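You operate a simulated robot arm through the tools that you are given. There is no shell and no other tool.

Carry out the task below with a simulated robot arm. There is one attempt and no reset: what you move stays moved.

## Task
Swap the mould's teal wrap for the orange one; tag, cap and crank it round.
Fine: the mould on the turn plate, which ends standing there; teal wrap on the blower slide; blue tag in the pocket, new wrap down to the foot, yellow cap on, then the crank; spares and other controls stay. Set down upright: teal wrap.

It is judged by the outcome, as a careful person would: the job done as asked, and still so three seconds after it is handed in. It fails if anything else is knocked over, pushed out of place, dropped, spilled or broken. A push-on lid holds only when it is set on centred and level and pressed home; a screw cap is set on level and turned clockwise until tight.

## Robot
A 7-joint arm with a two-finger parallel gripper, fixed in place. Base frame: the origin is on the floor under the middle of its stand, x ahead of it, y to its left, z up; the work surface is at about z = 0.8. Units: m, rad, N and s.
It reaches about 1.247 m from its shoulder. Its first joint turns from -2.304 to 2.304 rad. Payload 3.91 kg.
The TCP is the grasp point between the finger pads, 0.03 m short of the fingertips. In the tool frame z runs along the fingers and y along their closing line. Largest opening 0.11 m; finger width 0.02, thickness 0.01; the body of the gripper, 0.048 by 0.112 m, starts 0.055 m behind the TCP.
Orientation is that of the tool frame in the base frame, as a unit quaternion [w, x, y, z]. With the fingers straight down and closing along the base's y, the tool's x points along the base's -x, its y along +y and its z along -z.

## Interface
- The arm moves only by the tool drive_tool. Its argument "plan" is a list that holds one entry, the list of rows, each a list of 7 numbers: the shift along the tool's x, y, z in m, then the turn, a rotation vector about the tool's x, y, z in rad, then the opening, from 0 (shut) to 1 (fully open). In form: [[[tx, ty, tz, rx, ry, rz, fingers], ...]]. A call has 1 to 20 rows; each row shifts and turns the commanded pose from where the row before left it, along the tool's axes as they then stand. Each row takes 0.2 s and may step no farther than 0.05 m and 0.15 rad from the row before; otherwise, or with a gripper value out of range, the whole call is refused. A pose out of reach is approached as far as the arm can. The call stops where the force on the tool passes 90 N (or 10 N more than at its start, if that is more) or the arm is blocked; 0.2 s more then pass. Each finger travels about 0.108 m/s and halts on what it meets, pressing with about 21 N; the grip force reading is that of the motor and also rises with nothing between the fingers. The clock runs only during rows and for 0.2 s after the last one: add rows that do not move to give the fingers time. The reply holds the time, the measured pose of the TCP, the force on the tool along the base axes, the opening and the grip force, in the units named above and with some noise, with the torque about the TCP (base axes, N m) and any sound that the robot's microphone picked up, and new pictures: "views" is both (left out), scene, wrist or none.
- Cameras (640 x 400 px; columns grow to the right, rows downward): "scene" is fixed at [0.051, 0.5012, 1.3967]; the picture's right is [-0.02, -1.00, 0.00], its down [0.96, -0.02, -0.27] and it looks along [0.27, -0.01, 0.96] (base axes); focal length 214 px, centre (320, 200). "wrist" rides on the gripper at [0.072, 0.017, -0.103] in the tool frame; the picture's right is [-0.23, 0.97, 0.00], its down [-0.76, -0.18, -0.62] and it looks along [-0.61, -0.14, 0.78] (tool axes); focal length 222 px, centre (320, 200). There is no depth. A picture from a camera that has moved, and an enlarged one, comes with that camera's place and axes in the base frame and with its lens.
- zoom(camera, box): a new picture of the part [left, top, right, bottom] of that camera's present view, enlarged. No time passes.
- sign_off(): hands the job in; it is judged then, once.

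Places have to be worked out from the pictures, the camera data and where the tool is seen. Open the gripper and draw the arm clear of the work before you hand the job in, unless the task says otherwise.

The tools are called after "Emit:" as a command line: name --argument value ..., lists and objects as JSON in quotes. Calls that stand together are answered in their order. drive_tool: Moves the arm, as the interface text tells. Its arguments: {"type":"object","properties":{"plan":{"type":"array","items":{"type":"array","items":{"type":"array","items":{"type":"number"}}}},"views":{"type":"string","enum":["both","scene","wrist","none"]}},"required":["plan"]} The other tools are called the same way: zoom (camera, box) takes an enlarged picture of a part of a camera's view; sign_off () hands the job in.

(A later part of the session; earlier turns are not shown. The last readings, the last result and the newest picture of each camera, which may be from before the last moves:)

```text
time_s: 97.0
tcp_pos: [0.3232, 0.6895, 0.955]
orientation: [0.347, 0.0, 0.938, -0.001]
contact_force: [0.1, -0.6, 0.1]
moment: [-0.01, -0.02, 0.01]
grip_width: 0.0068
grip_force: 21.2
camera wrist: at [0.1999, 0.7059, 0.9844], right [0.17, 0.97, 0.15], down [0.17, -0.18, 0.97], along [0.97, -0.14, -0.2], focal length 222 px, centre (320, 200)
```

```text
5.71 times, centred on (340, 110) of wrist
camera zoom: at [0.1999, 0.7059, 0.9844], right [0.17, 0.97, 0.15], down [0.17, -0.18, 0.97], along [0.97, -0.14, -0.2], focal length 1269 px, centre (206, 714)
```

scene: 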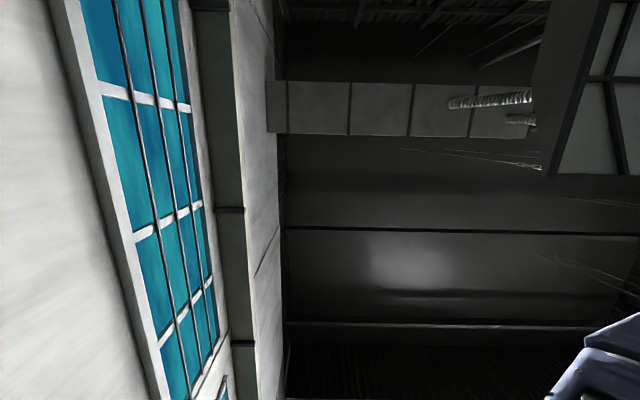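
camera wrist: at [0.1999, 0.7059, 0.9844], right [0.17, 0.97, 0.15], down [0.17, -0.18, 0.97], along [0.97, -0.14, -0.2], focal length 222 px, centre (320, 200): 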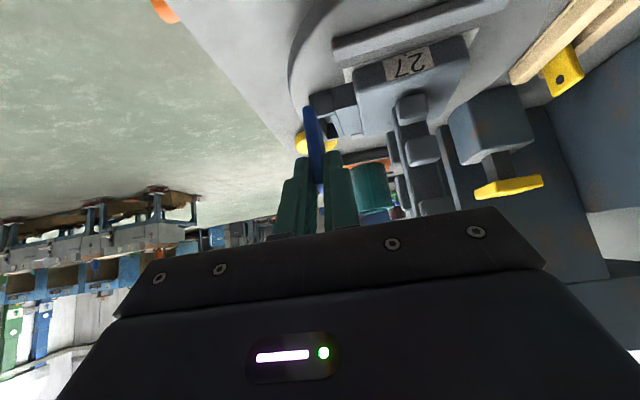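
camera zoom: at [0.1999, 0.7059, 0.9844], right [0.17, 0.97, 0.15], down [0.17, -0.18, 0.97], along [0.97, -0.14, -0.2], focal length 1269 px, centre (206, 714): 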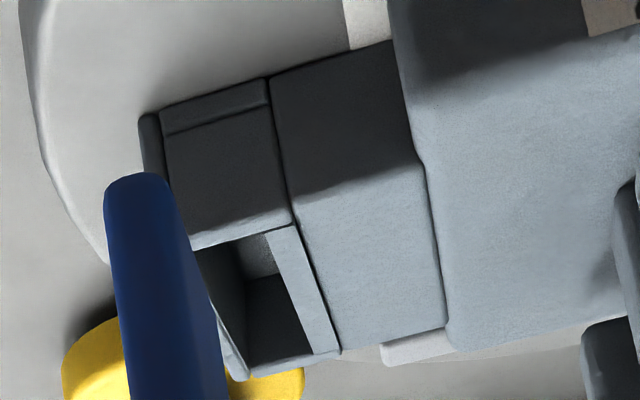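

In this camera frame the tag's plane is at y≈0.6895 and the pocket's inside centre at about (0.397, 0.6967), top z≈0.878. I'll shift +7 mm in y and move in so the tag hangs 2 cm above the pocket.

Emit:
drive_tool --plan '[[[-0.0152, 0.0024, 0.013, 0, 0, 0, 0], [-0.0152, 0.0024, 0.013, 0, 0, 0, 0], [-0.0152, 0.0024, 0.013, 0, 0, 0, 0], [0, 0, 0, 0, 0, 0, 0]]]' --views "wrist"

Emit:
zoom --camera "wrist" --box '[290, 70, 400, 170]'

```text
time_s: 98.0
tcp_pos: [0.3845, 0.6976, 0.9558]
orientation: [0.348, 0.0, 0.938, 0.001]
contact_force: [0.9, -0.9, -0.1]
moment: [0.01, -0.05, 0.0]
grip_width: 0.0067
grip_force: 21.2
camera wrist: at [0.2617, 0.7139, 0.9867], right [0.17, 0.97, 0.15], down [0.17, -0.18, 0.97], along [0.97, -0.14, -0.2], focal length 222 px, centre (320, 200)
```

wrist: 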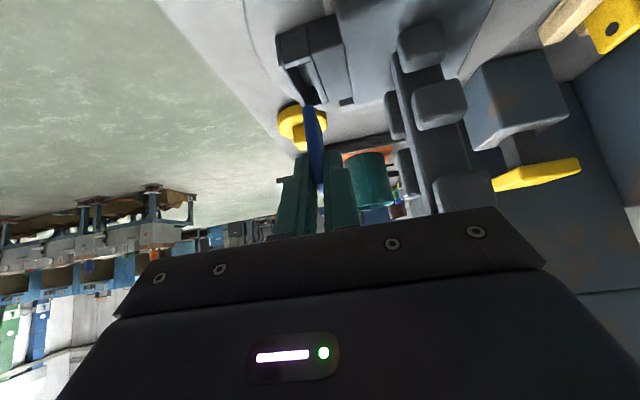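

```text
4.00 times, centred on (345, 120) of wrist
camera zoom: at [0.2617, 0.7139, 0.9867], right [0.17, 0.97, 0.15], down [0.17, -0.18, 0.97], along [0.97, -0.14, -0.2], focal length 888 px, centre (220, 520)
```

zoom: 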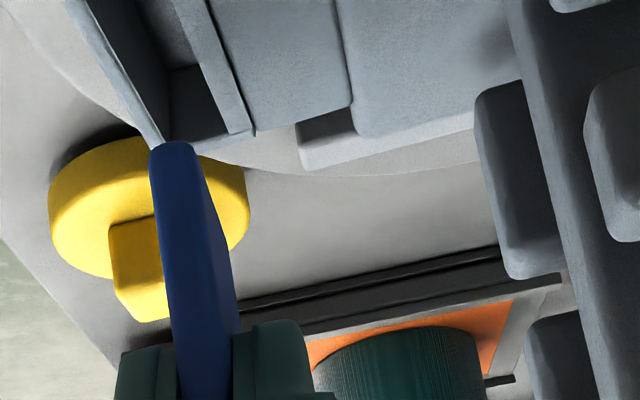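

Emit:
zoom --camera "wrist" --box '[260, 10, 370, 120]'

```text
3.64 times, centred on (315, 65) of wrist
camera zoom: at [0.2617, 0.7139, 0.9867], right [0.17, 0.97, 0.15], down [0.17, -0.18, 0.97], along [0.97, -0.14, -0.2], focal length 808 px, centre (338, 691)
```

zoom: 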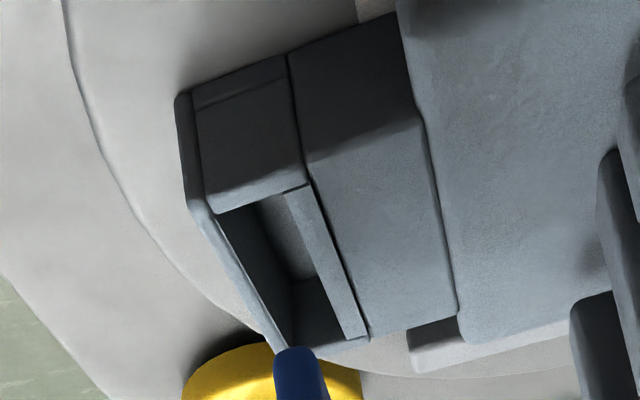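

The tag is about 1 mm behind the pocket's centreline. I'll apply the small correction and lower 18 mm, to just above the opening.

Emit:
drive_tool --plan '[[[0.0051, -0.0006, 0.0075, 0, 0, 0, 0], [0.0051, -0.0006, 0.0075, 0, 0, 0, 0], [0, 0, 0, 0, 0, 0, 0]]]' --views "none"

Emit:
zoom --camera "wrist" --box '[260, 30, 370, 140]'

```text
time_s: 98.8
tcp_pos: [0.3863, 0.696, 0.9375]
orientation: [0.348, 0.001, 0.937, 0.0]
contact_force: [-1.2, -0.2, 0.4]
moment: [-0.02, 0.03, 0.0]
grip_width: 0.0066
grip_force: 20.8
```

```text
3.64 times, centred on (315, 85) of wrist
camera zoom: at [0.2632, 0.7126, 0.9685], right [0.17, 0.97, 0.15], down [0.17, -0.18, 0.97], along [0.97, -0.14, -0.2], focal length 808 px, centre (338, 618)
```

zoom: 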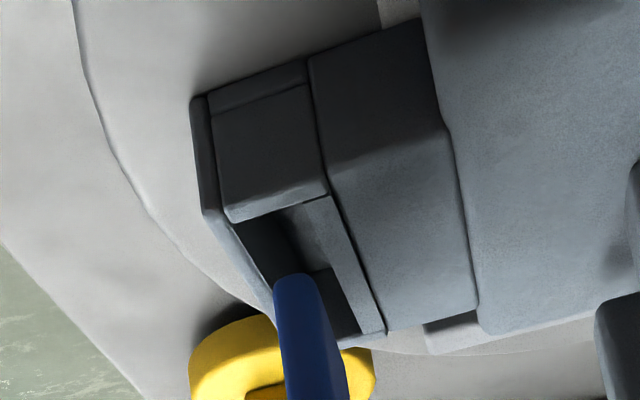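

The tag hangs within the opening. The pocket is turned about 2–3° relative to the tag, so I'll apply a small yaw of 0.035 rad and −1 mm in y, then lower 11 mm to start entering.

Emit:
drive_tool --plan '[[[0, -0.001, 0, -0.0228, 0, -0.0266, 0], [0.0036, 0, 0.0042, 0, 0, 0, 0], [0.0036, 0, 0.0042, 0, 0, 0, 0], [0, 0, 0, 0, 0, 0, 0]]]' --views "none"

Emit:
zoom --camera "wrist" --box '[260, 50, 370, 160]'

```text
time_s: 99.8
tcp_pos: [0.3861, 0.6962, 0.927]
orientation: [0.348, -0.016, 0.937, 0.006]
contact_force: [0.3, -0.3, -0.4]
moment: [0.03, -0.02, 0.01]
grip_width: 0.0068
grip_force: 21.3
```

```text
3.64 times, centred on (315, 105) of wrist
camera zoom: at [0.2625, 0.7075, 0.9569], right [0.14, 0.98, 0.15], down [0.18, -0.17, 0.97], along [0.97, -0.11, -0.2], focal length 808 px, centre (338, 546)
```

zoom: 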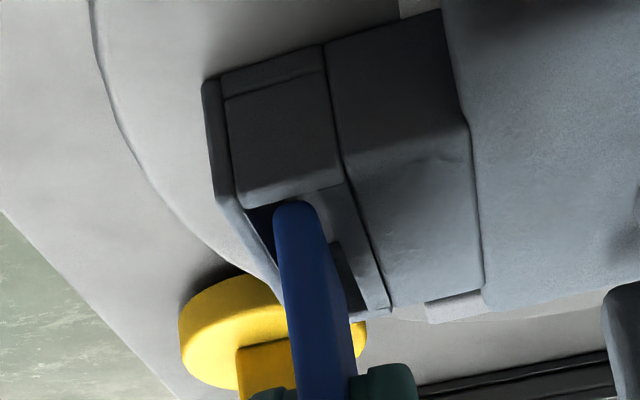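

The tag tip is entering, but it's closer to the back wall by about 1.7 mm. I'll correct that and lower another 6 mm.

Emit:
drive_tool --plan '[[[0, -0.0016, 0, 0, 0, 0, 0], [0.002, 0, 0.0023, 0, 0, 0, 0], [0.002, 0, 0.0023, 0, 0, 0, 0], [0, 0, 0, 0, 0, 0, 0]]]' --views "none"

Emit:
zoom --camera "wrist" --box '[260, 50, 370, 160]'

```text
time_s: 100.8
tcp_pos: [0.3849, 0.6936, 0.9189]
orientation: [0.348, -0.015, 0.937, 0.005]
contact_force: [0.9, -0.5, 0.1]
moment: [0.0, 0.02, 0.02]
grip_width: 0.007
grip_force: 21.0
```

```text
3.64 times, centred on (315, 105) of wrist
camera zoom: at [0.2626, 0.7064, 0.9503], right [0.14, 0.98, 0.15], down [0.18, -0.17, 0.97], along [0.97, -0.11, -0.2], focal length 808 px, centre (338, 546)
```

zoom: 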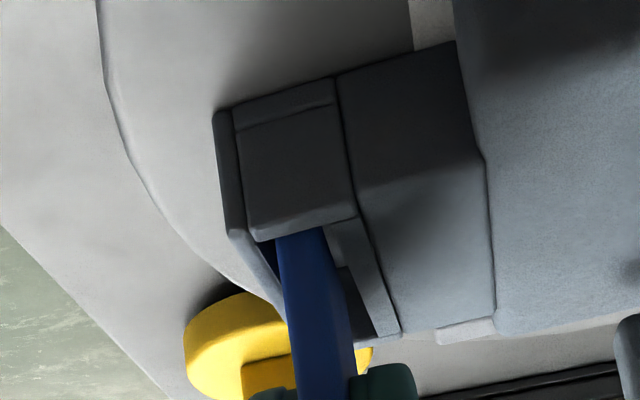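

The tag's tip is now inside, hidden behind the near wall, with no contact force. I'll lower further in 2–3 mm steps and watch the force.

Emit:
drive_tool --plan '[[[0.0014, -0.0005, 0.0016, 0, 0, 0, 0], [0.0014, 0, 0.0016, 0, 0, 0, 0], [0.0014, 0, 0.0016, 0, 0, 0, 0], [0, 0, 0, 0, 0, 0, 0]]]' --views "none"

Emit:
zoom --camera "wrist" --box '[260, 50, 370, 160]'

```text
time_s: 101.8
tcp_pos: [0.3864, 0.6939, 0.9127]
orientation: [0.347, -0.015, 0.938, 0.006]
contact_force: [0.1, 2.6, 0.3]
moment: [0.1, 0.01, 0.05]
grip_width: 0.0068
grip_force: 20.9
```

```text
3.64 times, centred on (315, 105) of wrist
camera zoom: at [0.2626, 0.7054, 0.9438], right [0.14, 0.98, 0.15], down [0.18, -0.17, 0.97], along [0.97, -0.11, -0.2], focal length 808 px, centre (338, 546)
```

zoom: 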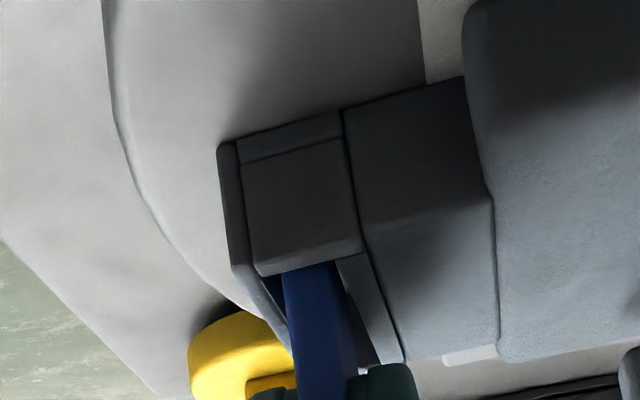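

A light 2.6 N side force in +y suggests the tag's far end is touching the front wall. I'll add a little more yaw, shift back 0.5 mm, and recheck.

Emit:
drive_tool --plan '[[[0, 0.0005, 0, -0.0196, 0, -0.0228, 0], [0, 0, 0, 0, 0, 0, 0]]]' --views "none"

Emit:
zoom --camera "wrist" --box '[260, 60, 370, 170]'

```text
time_s: 102.4
tcp_pos: [0.3868, 0.6931, 0.9132]
orientation: [0.349, -0.03, 0.937, 0.011]
contact_force: [1.2, -0.1, -0.2]
moment: [-0.01, -0.01, -0.03]
grip_width: 0.0068
grip_force: 21.1
```

```text
3.64 times, centred on (315, 115) of wrist
camera zoom: at [0.2623, 0.7025, 0.9434], right [0.11, 0.98, 0.15], down [0.18, -0.17, 0.97], along [0.98, -0.08, -0.2], focal length 808 px, centre (338, 509)
```

zoom: 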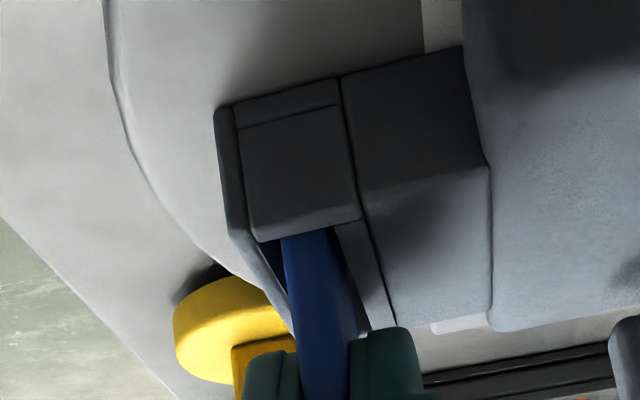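

The side force is gone. I'll continue lowering.

Emit:
drive_tool --plan '[[[0.0013, 0, 0.0015, 0, 0, 0, 0], [0.0013, 0, 0.0015, 0, 0, 0, 0], [0, 0, 0, 0, 0, 0, 0]]]' --views "none"

Emit:
drive_tool --plan '[[[0.0013, 0, 0.0015, 0, 0, 0, 0], [0.0013, 0, 0.0015, 0, 0, 0, 0], [0, 0, 0, 0, 0, 0, 0]]]' --views "wrist"

Emit:
zoom --camera "wrist" --box '[260, 60, 370, 170]'

```text
time_s: 103.2
tcp_pos: [0.3867, 0.6954, 0.9106]
orientation: [0.348, -0.03, 0.937, 0.01]
contact_force: [-0.4, -1.5, 0.1]
moment: [-0.11, 0.02, -0.03]
grip_width: 0.007
grip_force: 20.7
```

```text
time_s: 104.0
tcp_pos: [0.3867, 0.6943, 0.9065]
orientation: [0.348, -0.03, 0.937, 0.011]
contact_force: [-1.3, -1.8, 17.2]
moment: [-0.08, -0.2, 0.05]
grip_width: 0.0068
grip_force: 20.9
camera wrist: at [0.2632, 0.7027, 0.9368], right [0.11, 0.98, 0.15], down [0.18, -0.17, 0.97], along [0.98, -0.08, -0.2], focal length 222 px, centre (320, 200)
```

wrist: 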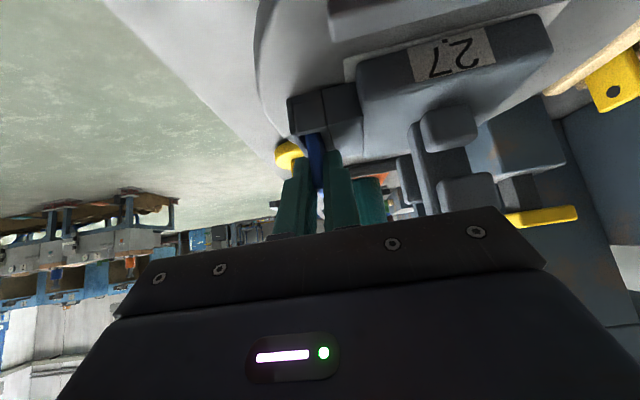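

```text
3.64 times, centred on (315, 115) of wrist
camera zoom: at [0.2632, 0.7027, 0.9368], right [0.11, 0.98, 0.15], down [0.18, -0.17, 0.97], along [0.98, -0.08, -0.2], focal length 808 px, centre (338, 509)
```

zoom: 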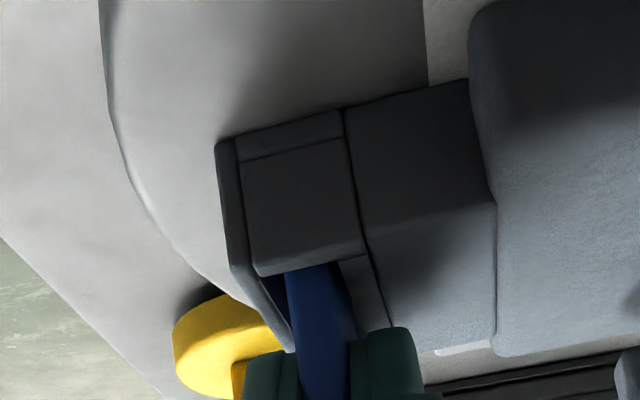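

Contact at 17 N with the tag about 22 mm into the pocket, so it's at the floor. I'll ease up 3 mm and open just enough to free the tag.

Emit:
drive_tool --plan '[[[-0.002, 0, -0.0023, 0, 0, 0, 0], [0, 0, 0, 0, 0, 0, 0], [0, 0, 0, 0, 0, 0, 0.12], [0, 0, 0, 0, 0, 0, 0.2], [0, 0, 0, 0, 0, 0, 0.2]]]' --views "none"

Emit:
zoom --camera "wrist" --box '[260, 60, 370, 170]'

```text
time_s: 105.2
tcp_pos: [0.3869, 0.6952, 0.9079]
orientation: [0.348, -0.029, 0.937, 0.01]
contact_force: [0.1, -0.5, 0.3]
moment: [-0.01, -0.02, 0.0]
grip_width: 0.0221
grip_force: 0.0
```

```text
3.64 times, centred on (315, 115) of wrist
camera zoom: at [0.2631, 0.7024, 0.9391], right [0.11, 0.98, 0.15], down [0.18, -0.17, 0.97], along [0.98, -0.08, -0.2], focal length 808 px, centre (338, 509)
```

zoom: 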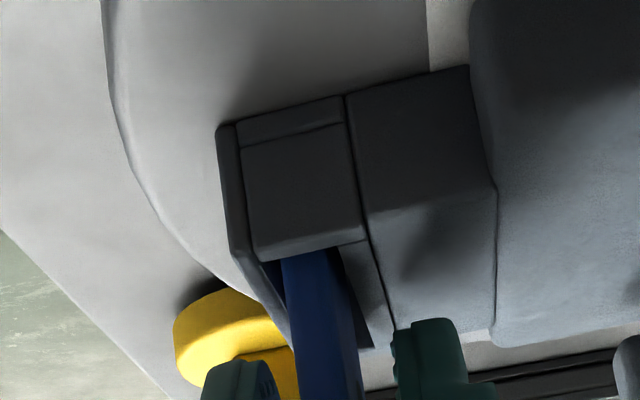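

The tag stands free in the pocket. I'll back out along the tool axis and check it.

Emit:
drive_tool --plan '[[[0, 0, -0.02, 0, 0, 0, 0.2], [0, 0, -0.03, 0, 0, 0, 0.2], [0, 0, -0.04, 0, 0, 0, 0.2], [0, 0, -0.04, 0, 0, 0, 0.2], [0, 0, 0, 0, 0, 0, 0.2]]]' --views "wrist"

Emit:
zoom --camera "wrist" --box '[280, 40, 400, 150]'

```text
time_s: 106.4
tcp_pos: [0.3012, 0.6905, 1.0072]
orientation: [0.347, -0.03, 0.937, 0.01]
contact_force: [0.3, -0.3, 0.8]
moment: [0.01, -0.01, -0.01]
grip_width: 0.0222
grip_force: 0.1
camera wrist: at [0.1776, 0.6979, 1.037], right [0.11, 0.98, 0.15], down [0.18, -0.17, 0.97], along [0.98, -0.08, -0.2], focal length 222 px, centre (320, 200)
```

wrist: 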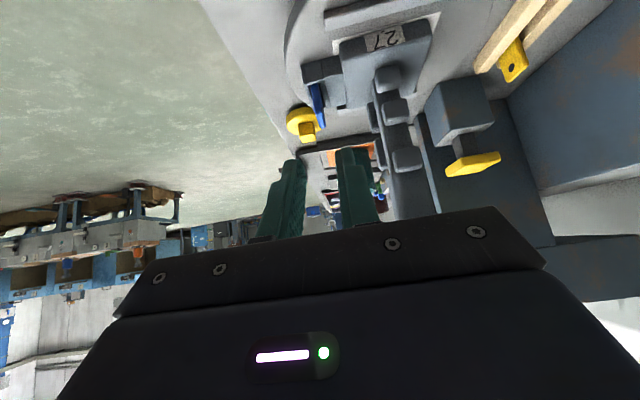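

```text
3.64 times, centred on (340, 95) of wrist
camera zoom: at [0.1776, 0.6979, 1.037], right [0.11, 0.98, 0.15], down [0.18, -0.17, 0.97], along [0.98, -0.08, -0.2], focal length 808 px, centre (247, 582)
```

zoom: 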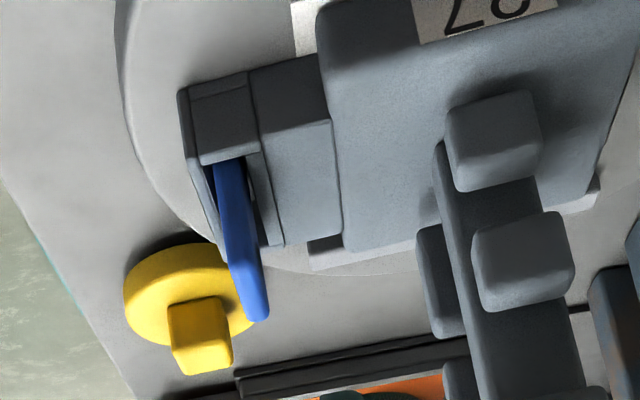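

The blue tag stands upright in the pocket. Next is the orange wrap. I'll move up and away, then reorient to the 20° pitched side-grip pose used for the teal wrap.

Emit:
drive_tool --plan '[[[-0.0068, -0.0271, -0.0299, 0, 0, 0, 0.5], [-0.0068, -0.0271, -0.0299, 0, 0, 0, 0.5], [-0.0068, -0.0271, -0.0299, 0, 0, 0, 0.5], [-0.0068, -0.0271, -0.0299, 0, 0, 0, 0.5], [-0.0068, -0.0271, -0.0299, 0, 0, 0, 0.5], [-0.0068, -0.0271, -0.0299, 0, 0, 0, 0.7], [-0.0068, -0.0271, -0.0299, 0, 0, 0, 0.8], [0, 0, 0, 0.0423, 0, 0.0494, 1], [0, 0, 0, 0, 0.15, 0, 1], [0, 0, 0, 0, 0.15, 0, 1], [0, 0, 0, 0, 0.15, 0, 1], [0, 0, 0, 0, 0.15, 0, 1], [0, 0, 0, 0, 0.1087, 0, 1], [0, 0, 0, 0, 0, 0, 1]]]' --views "none"

Emit:
drive_tool --plan '[[[0, 0, 0, 0, 0, 0.15, 1], [0, 0, 0, 0, 0, 0.15, 1], [0, 0, 0, 0, 0, 0.15, 1], [0, 0, 0, 0, 0, 0.15, 1], [0, 0, 0, 0, 0, 0.15, 1], [0, 0, 0, 0, 0, 0.15, 1], [0, 0, 0, 0, 0, 0.15, 1], [0, 0, 0, 0, 0, 0.15, 1], [0, 0, 0, 0, 0, 0.15, 1], [0, 0, 0, 0, 0, 0.15, 1], [0, 0, 0, 0, 0, 0.0708, 1], [0, 0, 0, 0, 0.15, 0, 1], [0, 0, 0, 0, 0.15, 0, 1], [0, 0, 0, 0, 0.15, 0, 1], [0, 0, 0, 0, 0.15, 0, 1], [0, 0, 0, 0, 0.15, 0, 1], [0, 0, 0, 0, 0, 0, 1]]]' --views "wrist"

```text
time_s: 109.4
tcp_pos: [0.2139, 0.4929, 1.1982]
orientation: [0.0, 0.001, 1.0, 0.001]
contact_force: [-0.1, -1.0, 0.5]
moment: [-0.03, -0.01, -0.03]
grip_width: 0.11
grip_force: 0.1
```

```text
time_s: 113.0
tcp_pos: [0.2126, 0.493, 1.1961]
orientation: [-0.259, 0.658, 0.657, 0.261]
contact_force: [0.1, 0.3, 0.4]
moment: [0.02, -0.01, 0.0]
grip_width: 0.11
grip_force: 0.0
camera wrist: at [0.2293, 0.475, 1.3211], right [0.97, -0.17, -0.15], down [-0.18, -0.98, -0.06], along [-0.14, 0.09, -0.99], focal length 222 px, centre (320, 200)
```

wrist: 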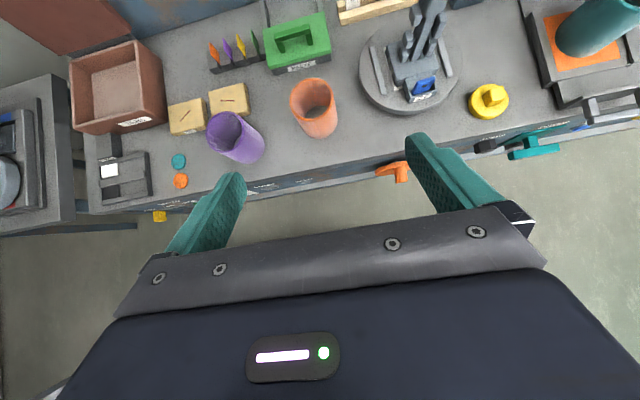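

All is in order from above, with the blue tag visible in the pocket. I'll zoom in to measure the orange wrap's position.

Emit:
zoom --camera "wrist" --box '[260, 50, 380, 150]'

Emit:
zoom --camera "wrist" --box '[340, 20, 520, 200]'

```text
4.00 times, centred on (320, 100) of wrist
camera zoom: at [0.2293, 0.475, 1.3211], right [0.97, -0.17, -0.15], down [-0.18, -0.98, -0.06], along [-0.14, 0.09, -0.99], focal length 888 px, centre (320, 600)
```

zoom: 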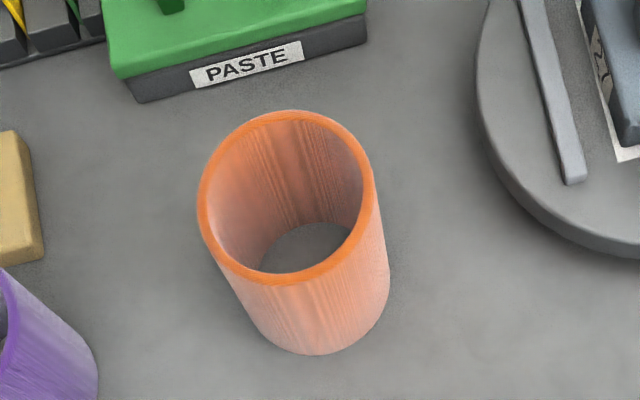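

```text
2.22 times, centred on (430, 110) of wrist
camera zoom: at [0.2293, 0.475, 1.3211], right [0.97, -0.17, -0.15], down [-0.18, -0.98, -0.06], along [-0.14, 0.09, -0.99], focal length 494 px, centre (76, 400)
```

zoom: 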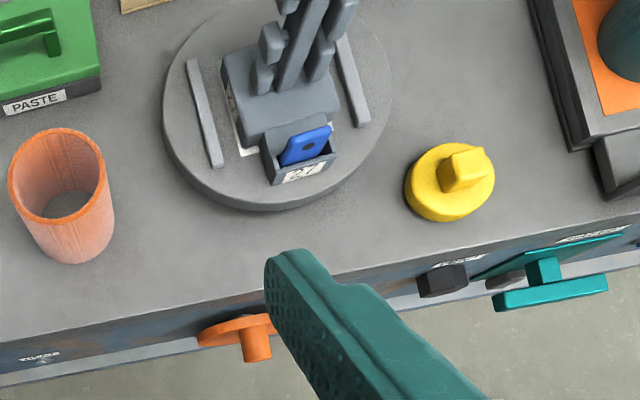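

The orange wrap's axis is at about (0.186, 0.716), 0.089 in diameter, rim z≈0.895. I'll finish the pitch to 20° and move to a pre-grasp position in front of it.

Emit:
drive_tool --plan '[[[0, 0, 0, 0, 0.15, 0, 1], [0, 0, 0, 0, 0.15, 0, 1], [0, 0, 0, 0, 0.15, 0, 1], [0, 0, 0, 0, 0.014, 0, 1], [-0.0337, -0.0038, 0.0226, 0, 0, 0, 1], [-0.0337, -0.0038, 0.0226, 0, 0, 0, 1], [-0.0337, -0.0038, 0.0226, 0, 0, 0, 1], [-0.0337, -0.0038, 0.0226, 0, 0, 0, 1], [-0.0337, -0.0038, 0.0226, 0, 0, 0, 1], [-0.0337, -0.0038, 0.0226, 0, 0, 0, 1], [-0.0337, -0.0038, 0.0226, 0, 0, 0, 1], [0, 0, 0, 0, 0, 0, 1]]]' --views "wrist"

Emit:
zoom --camera "wrist" --box '[200, 20, 440, 220]'

```text
time_s: 115.6
tcp_pos: [0.1762, 0.5376, 0.9204]
orientation: [-0.39, 0.591, 0.6, 0.372]
contact_force: [-0.3, 1.0, -0.2]
moment: [0.03, 0.0, 0.01]
grip_width: 0.1098
grip_force: 0.1
out of reach, approached as far as the arm can: row 2
camera wrist: at [0.1954, 0.4735, 1.027], right [0.97, -0.07, -0.22], down [-0.16, -0.89, -0.43], along [-0.16, 0.45, -0.88], focal length 222 px, centre (320, 200)
```

wrist: 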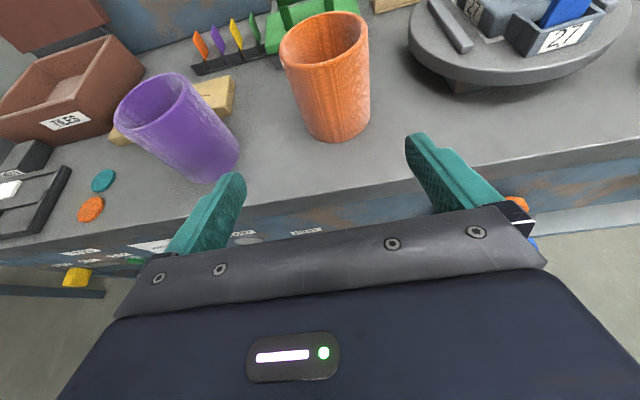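

```text
2.00 times, centred on (320, 120) of wrist
camera zoom: at [0.1954, 0.4735, 1.027], right [0.97, -0.07, -0.22], down [-0.16, -0.89, -0.43], along [-0.16, 0.45, -0.88], focal length 444 px, centre (320, 360)
```

zoom: 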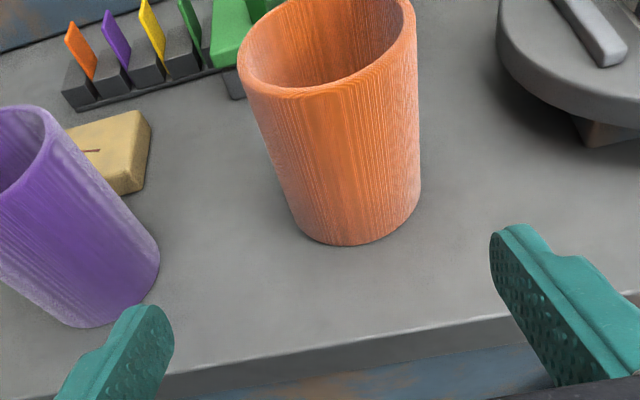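

A reach limit left the tool with a slight yaw and a 24.7° pitch. I'll correct the small roll and yaw error, lower to grip height and approach partway.

Emit:
drive_tool --plan '[[[0, 0, 0, -0.0282, 0, -0.0032, 1], [-0.02, 0.0049, 0.009, 0, 0, 0, 1], [-0.02, 0.0049, 0.009, 0, 0, 0, 1], [0.0104, 0, 0.0227, 0, 0, 0, 1], [0.0104, 0, 0.0227, 0, 0, 0, 1], [0.0104, 0, 0.0227, 0, 0, 0, 1], [0, 0, 0, 0, 0, 0, 1]]]' --views "wrist"

Emit:
zoom --camera "wrist" --box '[200, 20, 440, 220]'

```text
time_s: 117.2
tcp_pos: [0.1866, 0.6124, 0.8973]
orientation: [-0.38, 0.597, 0.595, 0.381]
contact_force: [0.4, 0.3, 0.5]
moment: [-0.01, 0.0, -0.01]
grip_width: 0.11
grip_force: 0.1
out of reach, approached as far as the arm can: row 2, 3
camera wrist: at [0.2022, 0.5484, 1.0058], right [0.97, -0.1, -0.21], down [-0.18, -0.89, -0.43], along [-0.14, 0.45, -0.88], focal length 222 px, centre (320, 200)
```

wrist: 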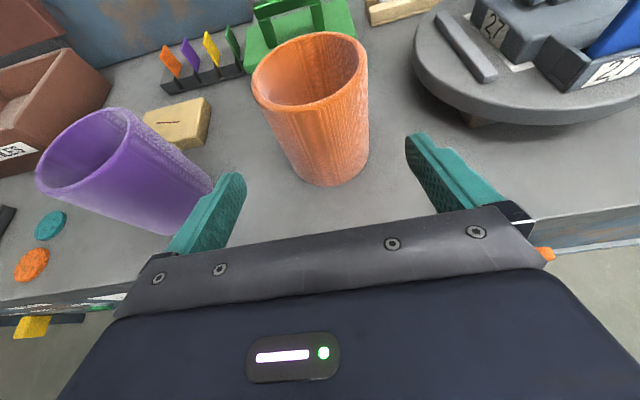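

```text
2.00 times, centred on (320, 120) of wrist
camera zoom: at [0.2022, 0.5484, 1.0058], right [0.97, -0.1, -0.21], down [-0.18, -0.89, -0.43], along [-0.14, 0.45, -0.88], focal length 444 px, centre (320, 360)
```

zoom: 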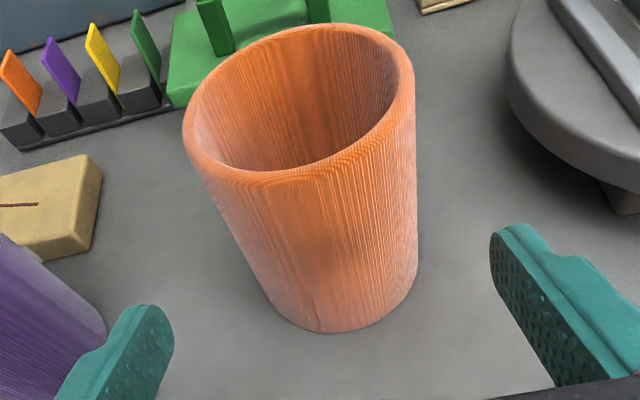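

The tool is now aligned and the wrap is centred ahead. I'll advance to straddle it about 2 cm below the rim.

Emit:
drive_tool --plan '[[[0.0055, 0, 0.024, 0, 0, 0, 1], [0.0055, 0, 0.024, 0, 0, 0, 1], [0.0055, 0, 0.024, 0, 0, 0, 1], [0.0055, 0, 0.024, 0, 0, 0, 1], [0, 0, 0, 0, 0, 0, 1]]]' --views "wrist"

```text
time_s: 118.4
tcp_pos: [0.1865, 0.7101, 0.8761]
orientation: [-0.38, 0.597, 0.595, 0.381]
contact_force: [-0.3, -0.3, -0.5]
moment: [0.01, 0.02, 0.05]
grip_width: 0.1099
grip_force: 0.2
camera wrist: at [0.2019, 0.6455, 0.9848], right [0.97, -0.1, -0.21], down [-0.18, -0.89, -0.43], along [-0.14, 0.45, -0.88], focal length 222 px, centre (320, 200)
```

wrist: 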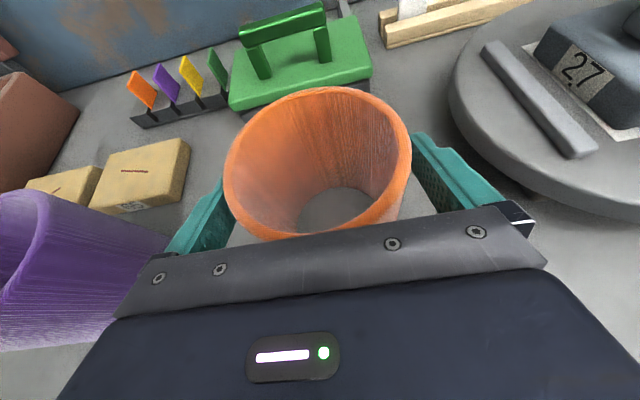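

The fingers straddle the wrap evenly. I'll close on it.

Emit:
drive_tool --plan '[[[0, 0, 0, 0, 0, 0, 0.9], [0, 0, 0, 0, 0, 0, 0.82], [0, 0, 0, 0, 0, 0, 0.76], [0, 0, 0, 0, 0, 0, 0.7], [0, 0, 0, 0, 0, 0, 0.7]]]' --views "none"

Emit:
drive_tool --plan '[[[0.0091, 0, -0.0042, 0, 0, 0, 0.7], [0.0182, 0, -0.0084, 0, 0, 0, 0.7], [0.0272, 0, -0.0126, 0, 0, 0, 0.7], [0, 0, 0, 0, 0, 0, 0.7]]]' --views "wrist"

```text
time_s: 119.6
tcp_pos: [0.186, 0.71, 0.8758]
orientation: [-0.379, 0.597, 0.594, 0.382]
contact_force: [1.5, 0.4, 0.3]
moment: [0.0, 0.03, 0.04]
grip_width: 0.0866
grip_force: 20.9
```

```text
time_s: 120.6
tcp_pos: [0.1869, 0.7097, 0.9374]
orientation: [-0.379, 0.597, 0.595, 0.381]
contact_force: [0.3, -0.4, -0.6]
moment: [0.0, 0.0, -0.02]
grip_width: 0.0868
grip_force: 20.9
camera wrist: at [0.2024, 0.6441, 1.0457], right [0.97, -0.1, -0.21], down [-0.18, -0.89, -0.43], along [-0.14, 0.45, -0.88], focal length 222 px, centre (320, 200)
```

wrist: 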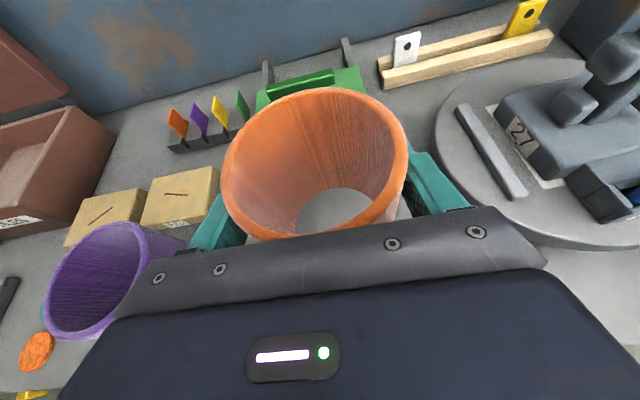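

The orange wrap is gripped and lifted. I'll raise it to z≈1.20, then move across to stand just in front of the mould.

Emit:
drive_tool --plan '[[[0.0397, 0, -0.0184, 0, 0, 0, 0.7], [0.0397, 0, -0.0184, 0, 0, 0, 0.7], [0.0397, 0, -0.0184, 0, 0, 0, 0.7], [0.0397, 0, -0.0184, 0, 0, 0, 0.7], [0.0397, 0, -0.0184, 0, 0, 0, 0.7], [0.0397, 0, -0.0184, 0, 0, 0, 0.7], [-0.0126, 0.02, -0.0272, 0, 0, 0, 0.7], [-0.0126, 0.02, -0.0272, 0, 0, 0, 0.7], [0, 0.045, 0, 0, 0, 0, 0.7], [0, 0.045, 0, 0, 0, 0, 0.7], [0, 0.045, 0, 0, 0, 0, 0.7], [0, 0.038, 0, 0, 0, 0, 0.7], [0, 0, 0, 0, 0, 0, 0.7]]]' --views "wrist"

```text
time_s: 123.4
tcp_pos: [0.4, 0.6479, 1.1992]
orientation: [-0.38, 0.597, 0.595, 0.382]
contact_force: [0.6, -0.7, -0.3]
moment: [0.0, 0.0, -0.03]
grip_width: 0.0865
grip_force: 21.1
camera wrist: at [0.4155, 0.5836, 1.3068], right [0.97, -0.1, -0.21], down [-0.18, -0.88, -0.43], along [-0.14, 0.46, -0.88], focal length 222 px, centre (320, 200)
```

wrist: 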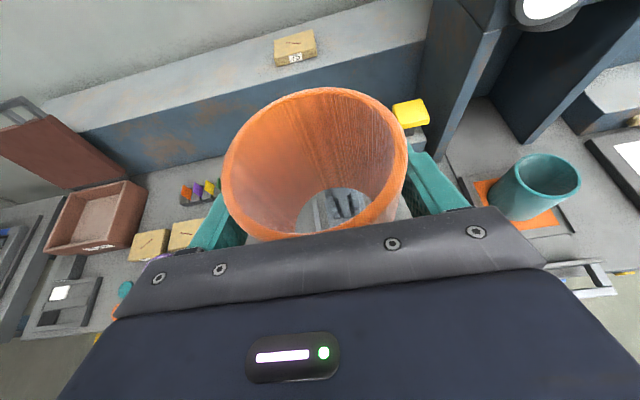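

The bore gives a view of the mould base below. I'll move forward over the mould head, with 3 cm clearance below the wrap, and look through the bore.

Emit:
drive_tool --plan '[[[0.0147, 0, 0.0318, 0, 0, 0, 0.7], [0.0147, 0, 0.0318, 0, 0, 0, 0.7], [0.0147, 0, 0.0318, 0, 0, 0, 0.7], [0, 0, 0, 0, 0, 0, 0.7]]]' --views "wrist"

Emit:
zoom --camera "wrist" --box '[210, 70, 420, 250]'

```text
time_s: 124.4
tcp_pos: [0.3997, 0.7541, 1.201]
orientation: [-0.381, 0.596, 0.596, 0.38]
contact_force: [0.5, 0.4, -0.8]
moment: [0.01, -0.01, 0.0]
grip_width: 0.0867
grip_force: 20.8
camera wrist: at [0.4164, 0.6891, 1.3081], right [0.97, -0.1, -0.21], down [-0.18, -0.89, -0.43], along [-0.14, 0.46, -0.88], focal length 222 px, centre (320, 200)
```

wrist: 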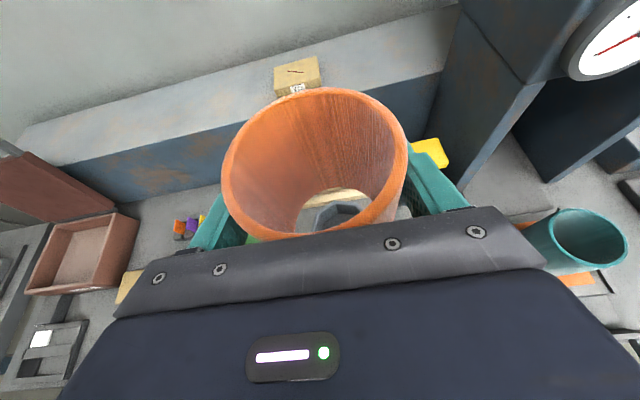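

```text
2.22 times, centred on (315, 160) of wrist
camera zoom: at [0.4164, 0.6891, 1.3081], right [0.97, -0.1, -0.21], down [-0.18, -0.89, -0.43], along [-0.14, 0.46, -0.88], focal length 494 px, centre (331, 289)
```

zoom: 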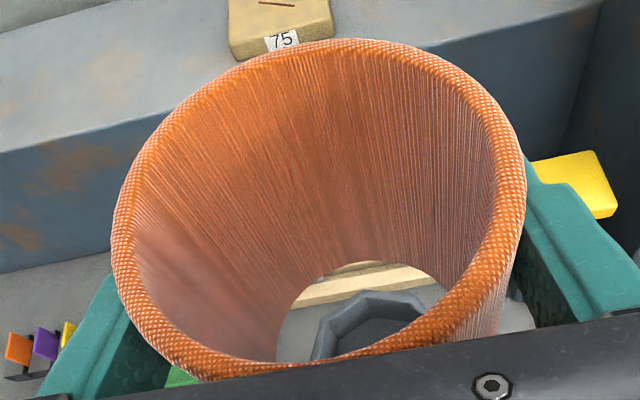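

Through the bore I see the octagonal head. Its centre is about 8 mm farther in y than the wrap's, so I'll shift +6 mm in y and lower 25 mm to just above it for a finer check.

Emit:
drive_tool --plan '[[[-0.0101, 0.0005, 0.008, 0, 0, 0, 0.7], [-0.0101, 0.0005, 0.008, 0, 0, 0, 0.7], [0, 0, 0, 0, 0, 0, 0.7]]]' --views "none"

Emit:
zoom --camera "wrist" --box '[210, 70, 420, 250]'

Emit:
zoom --camera "wrist" --box '[310, 170, 400, 240]'

```text
time_s: 125.2
tcp_pos: [0.4009, 0.7598, 1.1732]
orientation: [-0.38, 0.597, 0.595, 0.382]
contact_force: [0.4, -0.5, -1.0]
moment: [0.01, -0.02, 0.0]
grip_width: 0.0865
grip_force: 21.0
```

```text
2.22 times, centred on (315, 160) of wrist
camera zoom: at [0.4168, 0.6947, 1.2827], right [0.97, -0.1, -0.21], down [-0.18, -0.89, -0.43], along [-0.14, 0.46, -0.88], focal length 494 px, centre (331, 289)
```

zoom: 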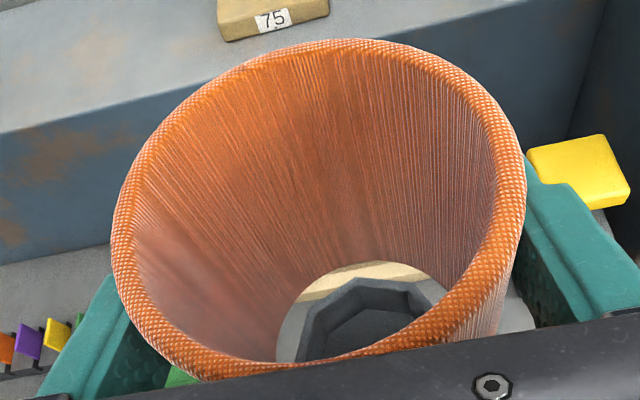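

```text
5.71 times, centred on (355, 205) of wrist
camera zoom: at [0.4168, 0.6947, 1.2827], right [0.97, -0.1, -0.21], down [-0.18, -0.89, -0.43], along [-0.14, 0.46, -0.88], focal length 1269 px, centre (120, 171)
```

zoom: 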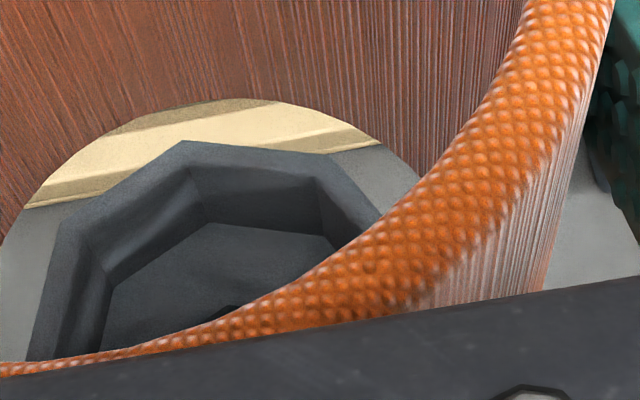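

From the fitted circle and vertices, the wrap bore centre is (0.398, 0.7639), radius 0.0389; the octagon centre is (0.3985, 0.7652), corner radius 0.0344. That's within 1.5 mm, so I'll nudge +1 mm in y and start lowering over the head.

Emit:
drive_tool --plan '[[[-0.0032, 0.0005, 0.0027, 0, 0, 0, 0.7], [-0.0045, 0, 0.0021, 0, 0, 0, 0.7], [-0.0045, 0, 0.0021, 0, 0, 0, 0.7], [-0.0045, 0, 0.0021, 0, 0, 0, 0.7], [0, 0, 0, 0, 0, 0, 0.7]]]' --views "none"

Emit:
zoom --camera "wrist" --box '[210, 70, 420, 250]'

```text
time_s: 126.4
tcp_pos: [0.4018, 0.7597, 1.1548]
orientation: [-0.38, 0.597, 0.595, 0.382]
contact_force: [-0.4, 1.0, 0.1]
moment: [-0.01, -0.01, -0.02]
grip_width: 0.0864
grip_force: 21.0
```

```text
2.22 times, centred on (315, 160) of wrist
camera zoom: at [0.4173, 0.6952, 1.2631], right [0.97, -0.1, -0.21], down [-0.18, -0.89, -0.43], along [-0.14, 0.45, -0.88], focal length 494 px, centre (331, 289)
```

zoom: 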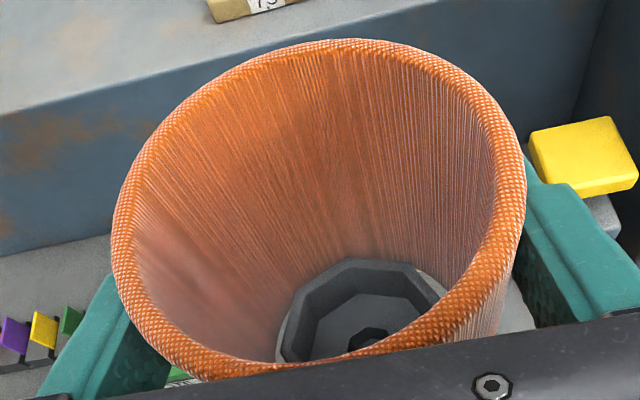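

The head has entered the bore with no contact. I'll lower further in 12 mm steps.

Emit:
drive_tool --plan '[[[-0.0109, 0, 0.005, 0, 0, 0, 0.7], [-0.0109, 0, 0.005, 0, 0, 0, 0.7], [-0.0109, 0, 0.005, 0, 0, 0, 0.7], [0, 0, 0, 0, 0, 0, 0.7]]]' --views "none"

Emit:
drive_tool --plan '[[[-0.0109, 0, 0.005, 0, 0, 0, 0.7], [-0.0109, 0, 0.005, 0, 0, 0, 0.7], [-0.0109, 0, 0.005, 0, 0, 0, 0.7], [-0.0109, 0, 0.005, 0, 0, 0, 0.7], [0, 0, 0, 0, 0, 0, 0.7]]]' --views "wrist"

Emit:
zoom --camera "wrist" --box '[210, 20, 420, 250]'

```text
time_s: 127.4
tcp_pos: [0.4009, 0.7609, 1.1191]
orientation: [-0.38, 0.597, 0.595, 0.382]
contact_force: [0.5, 0.0, -1.4]
moment: [-0.02, 0.01, -0.01]
grip_width: 0.0865
grip_force: 20.8
```

```text
time_s: 128.6
tcp_pos: [0.4034, 0.7595, 1.0714]
orientation: [-0.38, 0.597, 0.595, 0.381]
contact_force: [-0.3, 0.4, -1.1]
moment: [-0.01, -0.03, 0.0]
grip_width: 0.0868
grip_force: 20.6
camera wrist: at [0.4178, 0.6962, 1.1796], right [0.97, -0.1, -0.21], down [-0.18, -0.89, -0.43], along [-0.14, 0.45, -0.88], focal length 222 px, centre (320, 200)
```

wrist: 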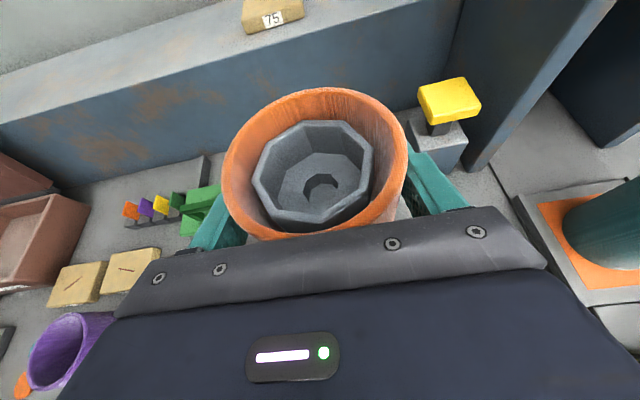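

```text
1.74 times, centred on (315, 135) of wrist
camera zoom: at [0.4178, 0.6962, 1.1796], right [0.97, -0.1, -0.21], down [-0.18, -0.89, -0.43], along [-0.14, 0.45, -0.88], focal length 386 px, centre (329, 313)
```

zoom: 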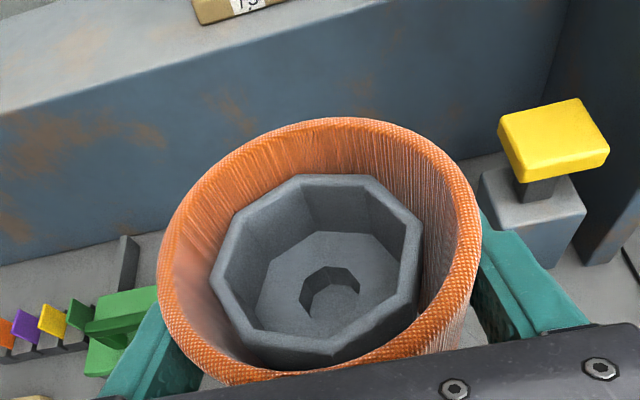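

The head is well centred in the wrap, with similar gaps all round. I'll lower it toward the foot.

Emit:
drive_tool --plan '[[[-0.0109, 0, 0.005, 0, 0, 0, 0.7], [-0.0109, 0, 0.005, 0, 0, 0, 0.7], [-0.0109, 0, 0.005, 0, 0, 0, 0.7], [-0.0109, 0, 0.005, 0, 0, 0, 0.7], [-0.0109, 0, 0.005, 0, 0, 0, 0.7], [-0.0109, 0, 0.005, 0, 0, 0, 0.7], [-0.0109, 0, 0.005, 0, 0, 0, 0.7], [0, 0, 0, 0, 0, 0, 0.7]]]' --views "wrist"

Emit:
zoom --camera "wrist" --box '[210, 20, 420, 250]'

```text
time_s: 130.4
tcp_pos: [0.4012, 0.7596, 0.9884]
orientation: [-0.381, 0.596, 0.595, 0.382]
contact_force: [0.4, -0.6, -0.1]
moment: [-0.02, -0.01, 0.01]
grip_width: 0.0866
grip_force: 21.4
camera wrist: at [0.4172, 0.6953, 1.0961], right [0.97, -0.1, -0.21], down [-0.18, -0.88, -0.43], along [-0.14, 0.46, -0.88], focal length 222 px, centre (320, 200)
```

wrist: 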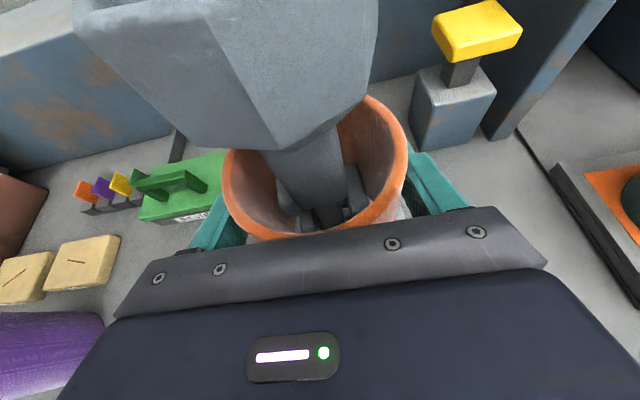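

```text
1.74 times, centred on (315, 135) of wrist
camera zoom: at [0.4172, 0.6953, 1.0961], right [0.97, -0.1, -0.21], down [-0.18, -0.88, -0.43], along [-0.14, 0.46, -0.88], focal length 386 px, centre (329, 313)
```

zoom: 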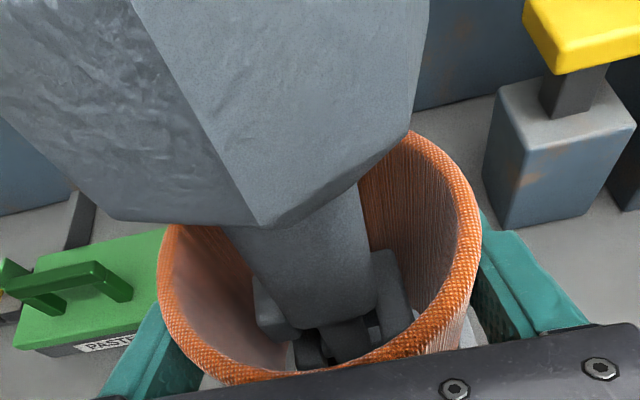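

The wrap is descending around the stem freely. About 3 cm to go, so I'll use smaller steps.

Emit:
drive_tool --plan '[[[-0.0054, 0, 0.0025, 0, 0, 0, 0.7], [-0.0054, 0, 0.0025, 0, 0, 0, 0.7], [-0.0054, 0, 0.0025, 0, 0, 0, 0.7], [0, 0, 0, 0, 0, 0, 0.7]]]' --views "none"

Emit:
drive_tool --plan '[[[-0.0027, 0, 0.0013, 0, 0, 0, 0.7], [-0.0027, 0, 0.0013, 0, 0, 0, 0.7], [0, 0, 0, 0, 0, 0, 0.7]]]' --views "none"

```text
time_s: 131.4
tcp_pos: [0.4004, 0.7598, 0.9695]
orientation: [-0.38, 0.597, 0.595, 0.381]
contact_force: [-0.3, -0.2, -0.5]
moment: [0.04, 0.04, 0.01]
grip_width: 0.0864
grip_force: 20.7
```

```text
time_s: 132.2
tcp_pos: [0.4011, 0.7591, 0.9643]
orientation: [-0.38, 0.596, 0.595, 0.381]
contact_force: [-0.1, 0.6, 0.9]
moment: [0.01, 0.05, 0.01]
grip_width: 0.0863
grip_force: 20.6
```

Emit:
drive_tool --plan '[[[-0.0027, 0, 0.0013, 0, 0, 0, 0.7], [-0.0018, 0, 0.0008, 0, 0, 0, 0.7], [0, 0, 0, 0, 0, 0, 0.7]]]' --views "none"

```text
time_s: 133.0
tcp_pos: [0.4023, 0.7594, 0.9586]
orientation: [-0.379, 0.597, 0.595, 0.381]
contact_force: [0.7, 1.0, -0.3]
moment: [-0.02, -0.02, 0.0]
grip_width: 0.0864
grip_force: 20.7
```

No contact yet at z=0.9586. I'll keep lowering in 2 mm steps.

Emit:
drive_tool --plan '[[[-0.0018, 0, 0.0008, 0, 0, 0, 0.7], [-0.0018, 0, 0.0008, 0, 0, 0, 0.7], [0, 0, 0, 0, 0, 0, 0.7]]]' --views "none"

Emit:
zoom --camera "wrist" --box '[210, 80, 420, 250]'

```text
time_s: 133.8
tcp_pos: [0.4013, 0.7605, 0.9542]
orientation: [-0.38, 0.597, 0.595, 0.382]
contact_force: [0.6, 0.3, -1.1]
moment: [-0.02, 0.01, 0.01]
grip_width: 0.0864
grip_force: 21.5
```

```text
2.35 times, centred on (315, 165) of wrist
camera zoom: at [0.4175, 0.6958, 1.0632], right [0.97, -0.1, -0.21], down [-0.18, -0.89, -0.43], along [-0.14, 0.45, -0.88], focal length 523 px, centre (332, 282)
```

zoom: 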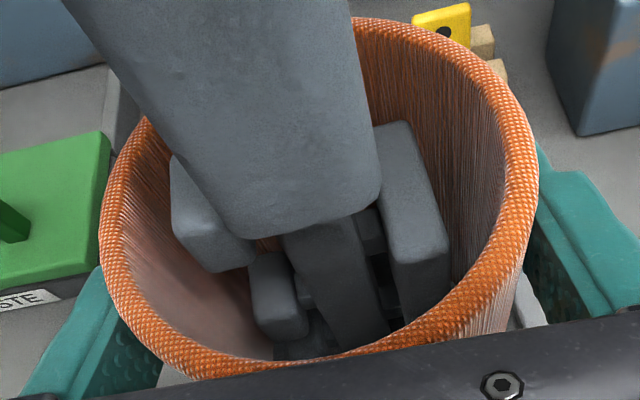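

Emit:
drive_tool --plan '[[[-0.0018, 0, 0.0008, 0, 0, 0, 0.7], [-0.0018, 0, 0.0008, 0, 0, 0, 0.7], [0, 0, 0, 0, 0, 0, 0.7]]]' --views "none"

```text
time_s: 134.6
tcp_pos: [0.4016, 0.76, 0.9513]
orientation: [-0.38, 0.596, 0.595, 0.382]
contact_force: [0.7, 0.4, 1.2]
moment: [-0.07, -0.05, 0.02]
grip_width: 0.0863
grip_force: 20.7
```

Emit:
drive_tool --plan '[[[-0.0018, 0, 0.0008, 0, 0, 0, 0.7], [-0.0018, 0, 0.0008, 0, 0, 0, 0.7], [0, 0, 0, 0, 0, 0, 0.7]]]' --views "none"

```text
time_s: 135.4
tcp_pos: [0.4005, 0.7601, 0.9481]
orientation: [-0.38, 0.597, 0.594, 0.384]
contact_force: [5.5, 5.5, 26.0]
moment: [0.19, -0.2, -0.17]
grip_width: 0.086
grip_force: 21.0
```

Contact at 26 N, so the wrap has reached the foot. I'll ease 1.5 mm, then check the fit before releasing.

Emit:
drive_tool --plan '[[[0.0014, 0, -0.0006, 0, 0, 0, 0.7], [0, 0, 0, 0, 0, 0, 0.7]]]' --views "wrist"

Emit:
zoom --camera "wrist" --box '[210, 80, 420, 250]'

```text
time_s: 136.0
tcp_pos: [0.4019, 0.7586, 0.9488]
orientation: [-0.38, 0.596, 0.596, 0.381]
contact_force: [5.5, 7.3, 17.6]
moment: [0.21, -0.17, -0.05]
grip_width: 0.0856
grip_force: 21.2
camera wrist: at [0.4169, 0.6951, 1.0566], right [0.97, -0.1, -0.21], down [-0.18, -0.89, -0.43], along [-0.14, 0.45, -0.88], focal length 222 px, centre (320, 200)
```

wrist: 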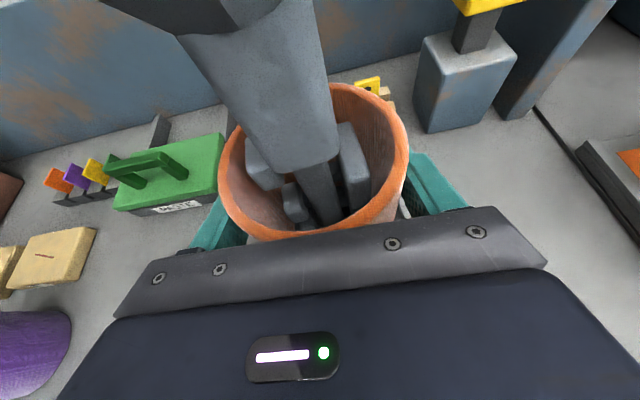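

```text
2.35 times, centred on (315, 165) of wrist
camera zoom: at [0.4169, 0.6951, 1.0566], right [0.97, -0.1, -0.21], down [-0.18, -0.89, -0.43], along [-0.14, 0.45, -0.88], focal length 523 px, centre (332, 282)
```

zoom: 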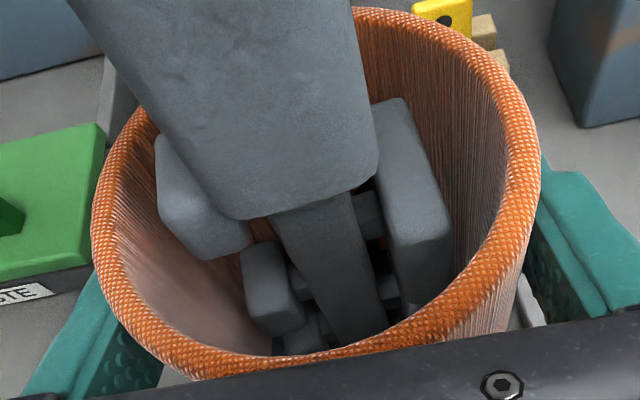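

There's still 18 N on it. I'll ease up a little more.

Emit:
drive_tool --plan '[[[0.0018, 0, -0.0008, 0, 0, 0, 0.7], [0, 0, 0, 0, 0, 0, 0.7]]]' --views "none"

```text
time_s: 136.6
tcp_pos: [0.4016, 0.7605, 0.9485]
orientation: [-0.379, 0.597, 0.595, 0.381]
contact_force: [-0.7, 0.3, 0.1]
moment: [0.01, -0.01, -0.04]
grip_width: 0.0853
grip_force: 21.4
```

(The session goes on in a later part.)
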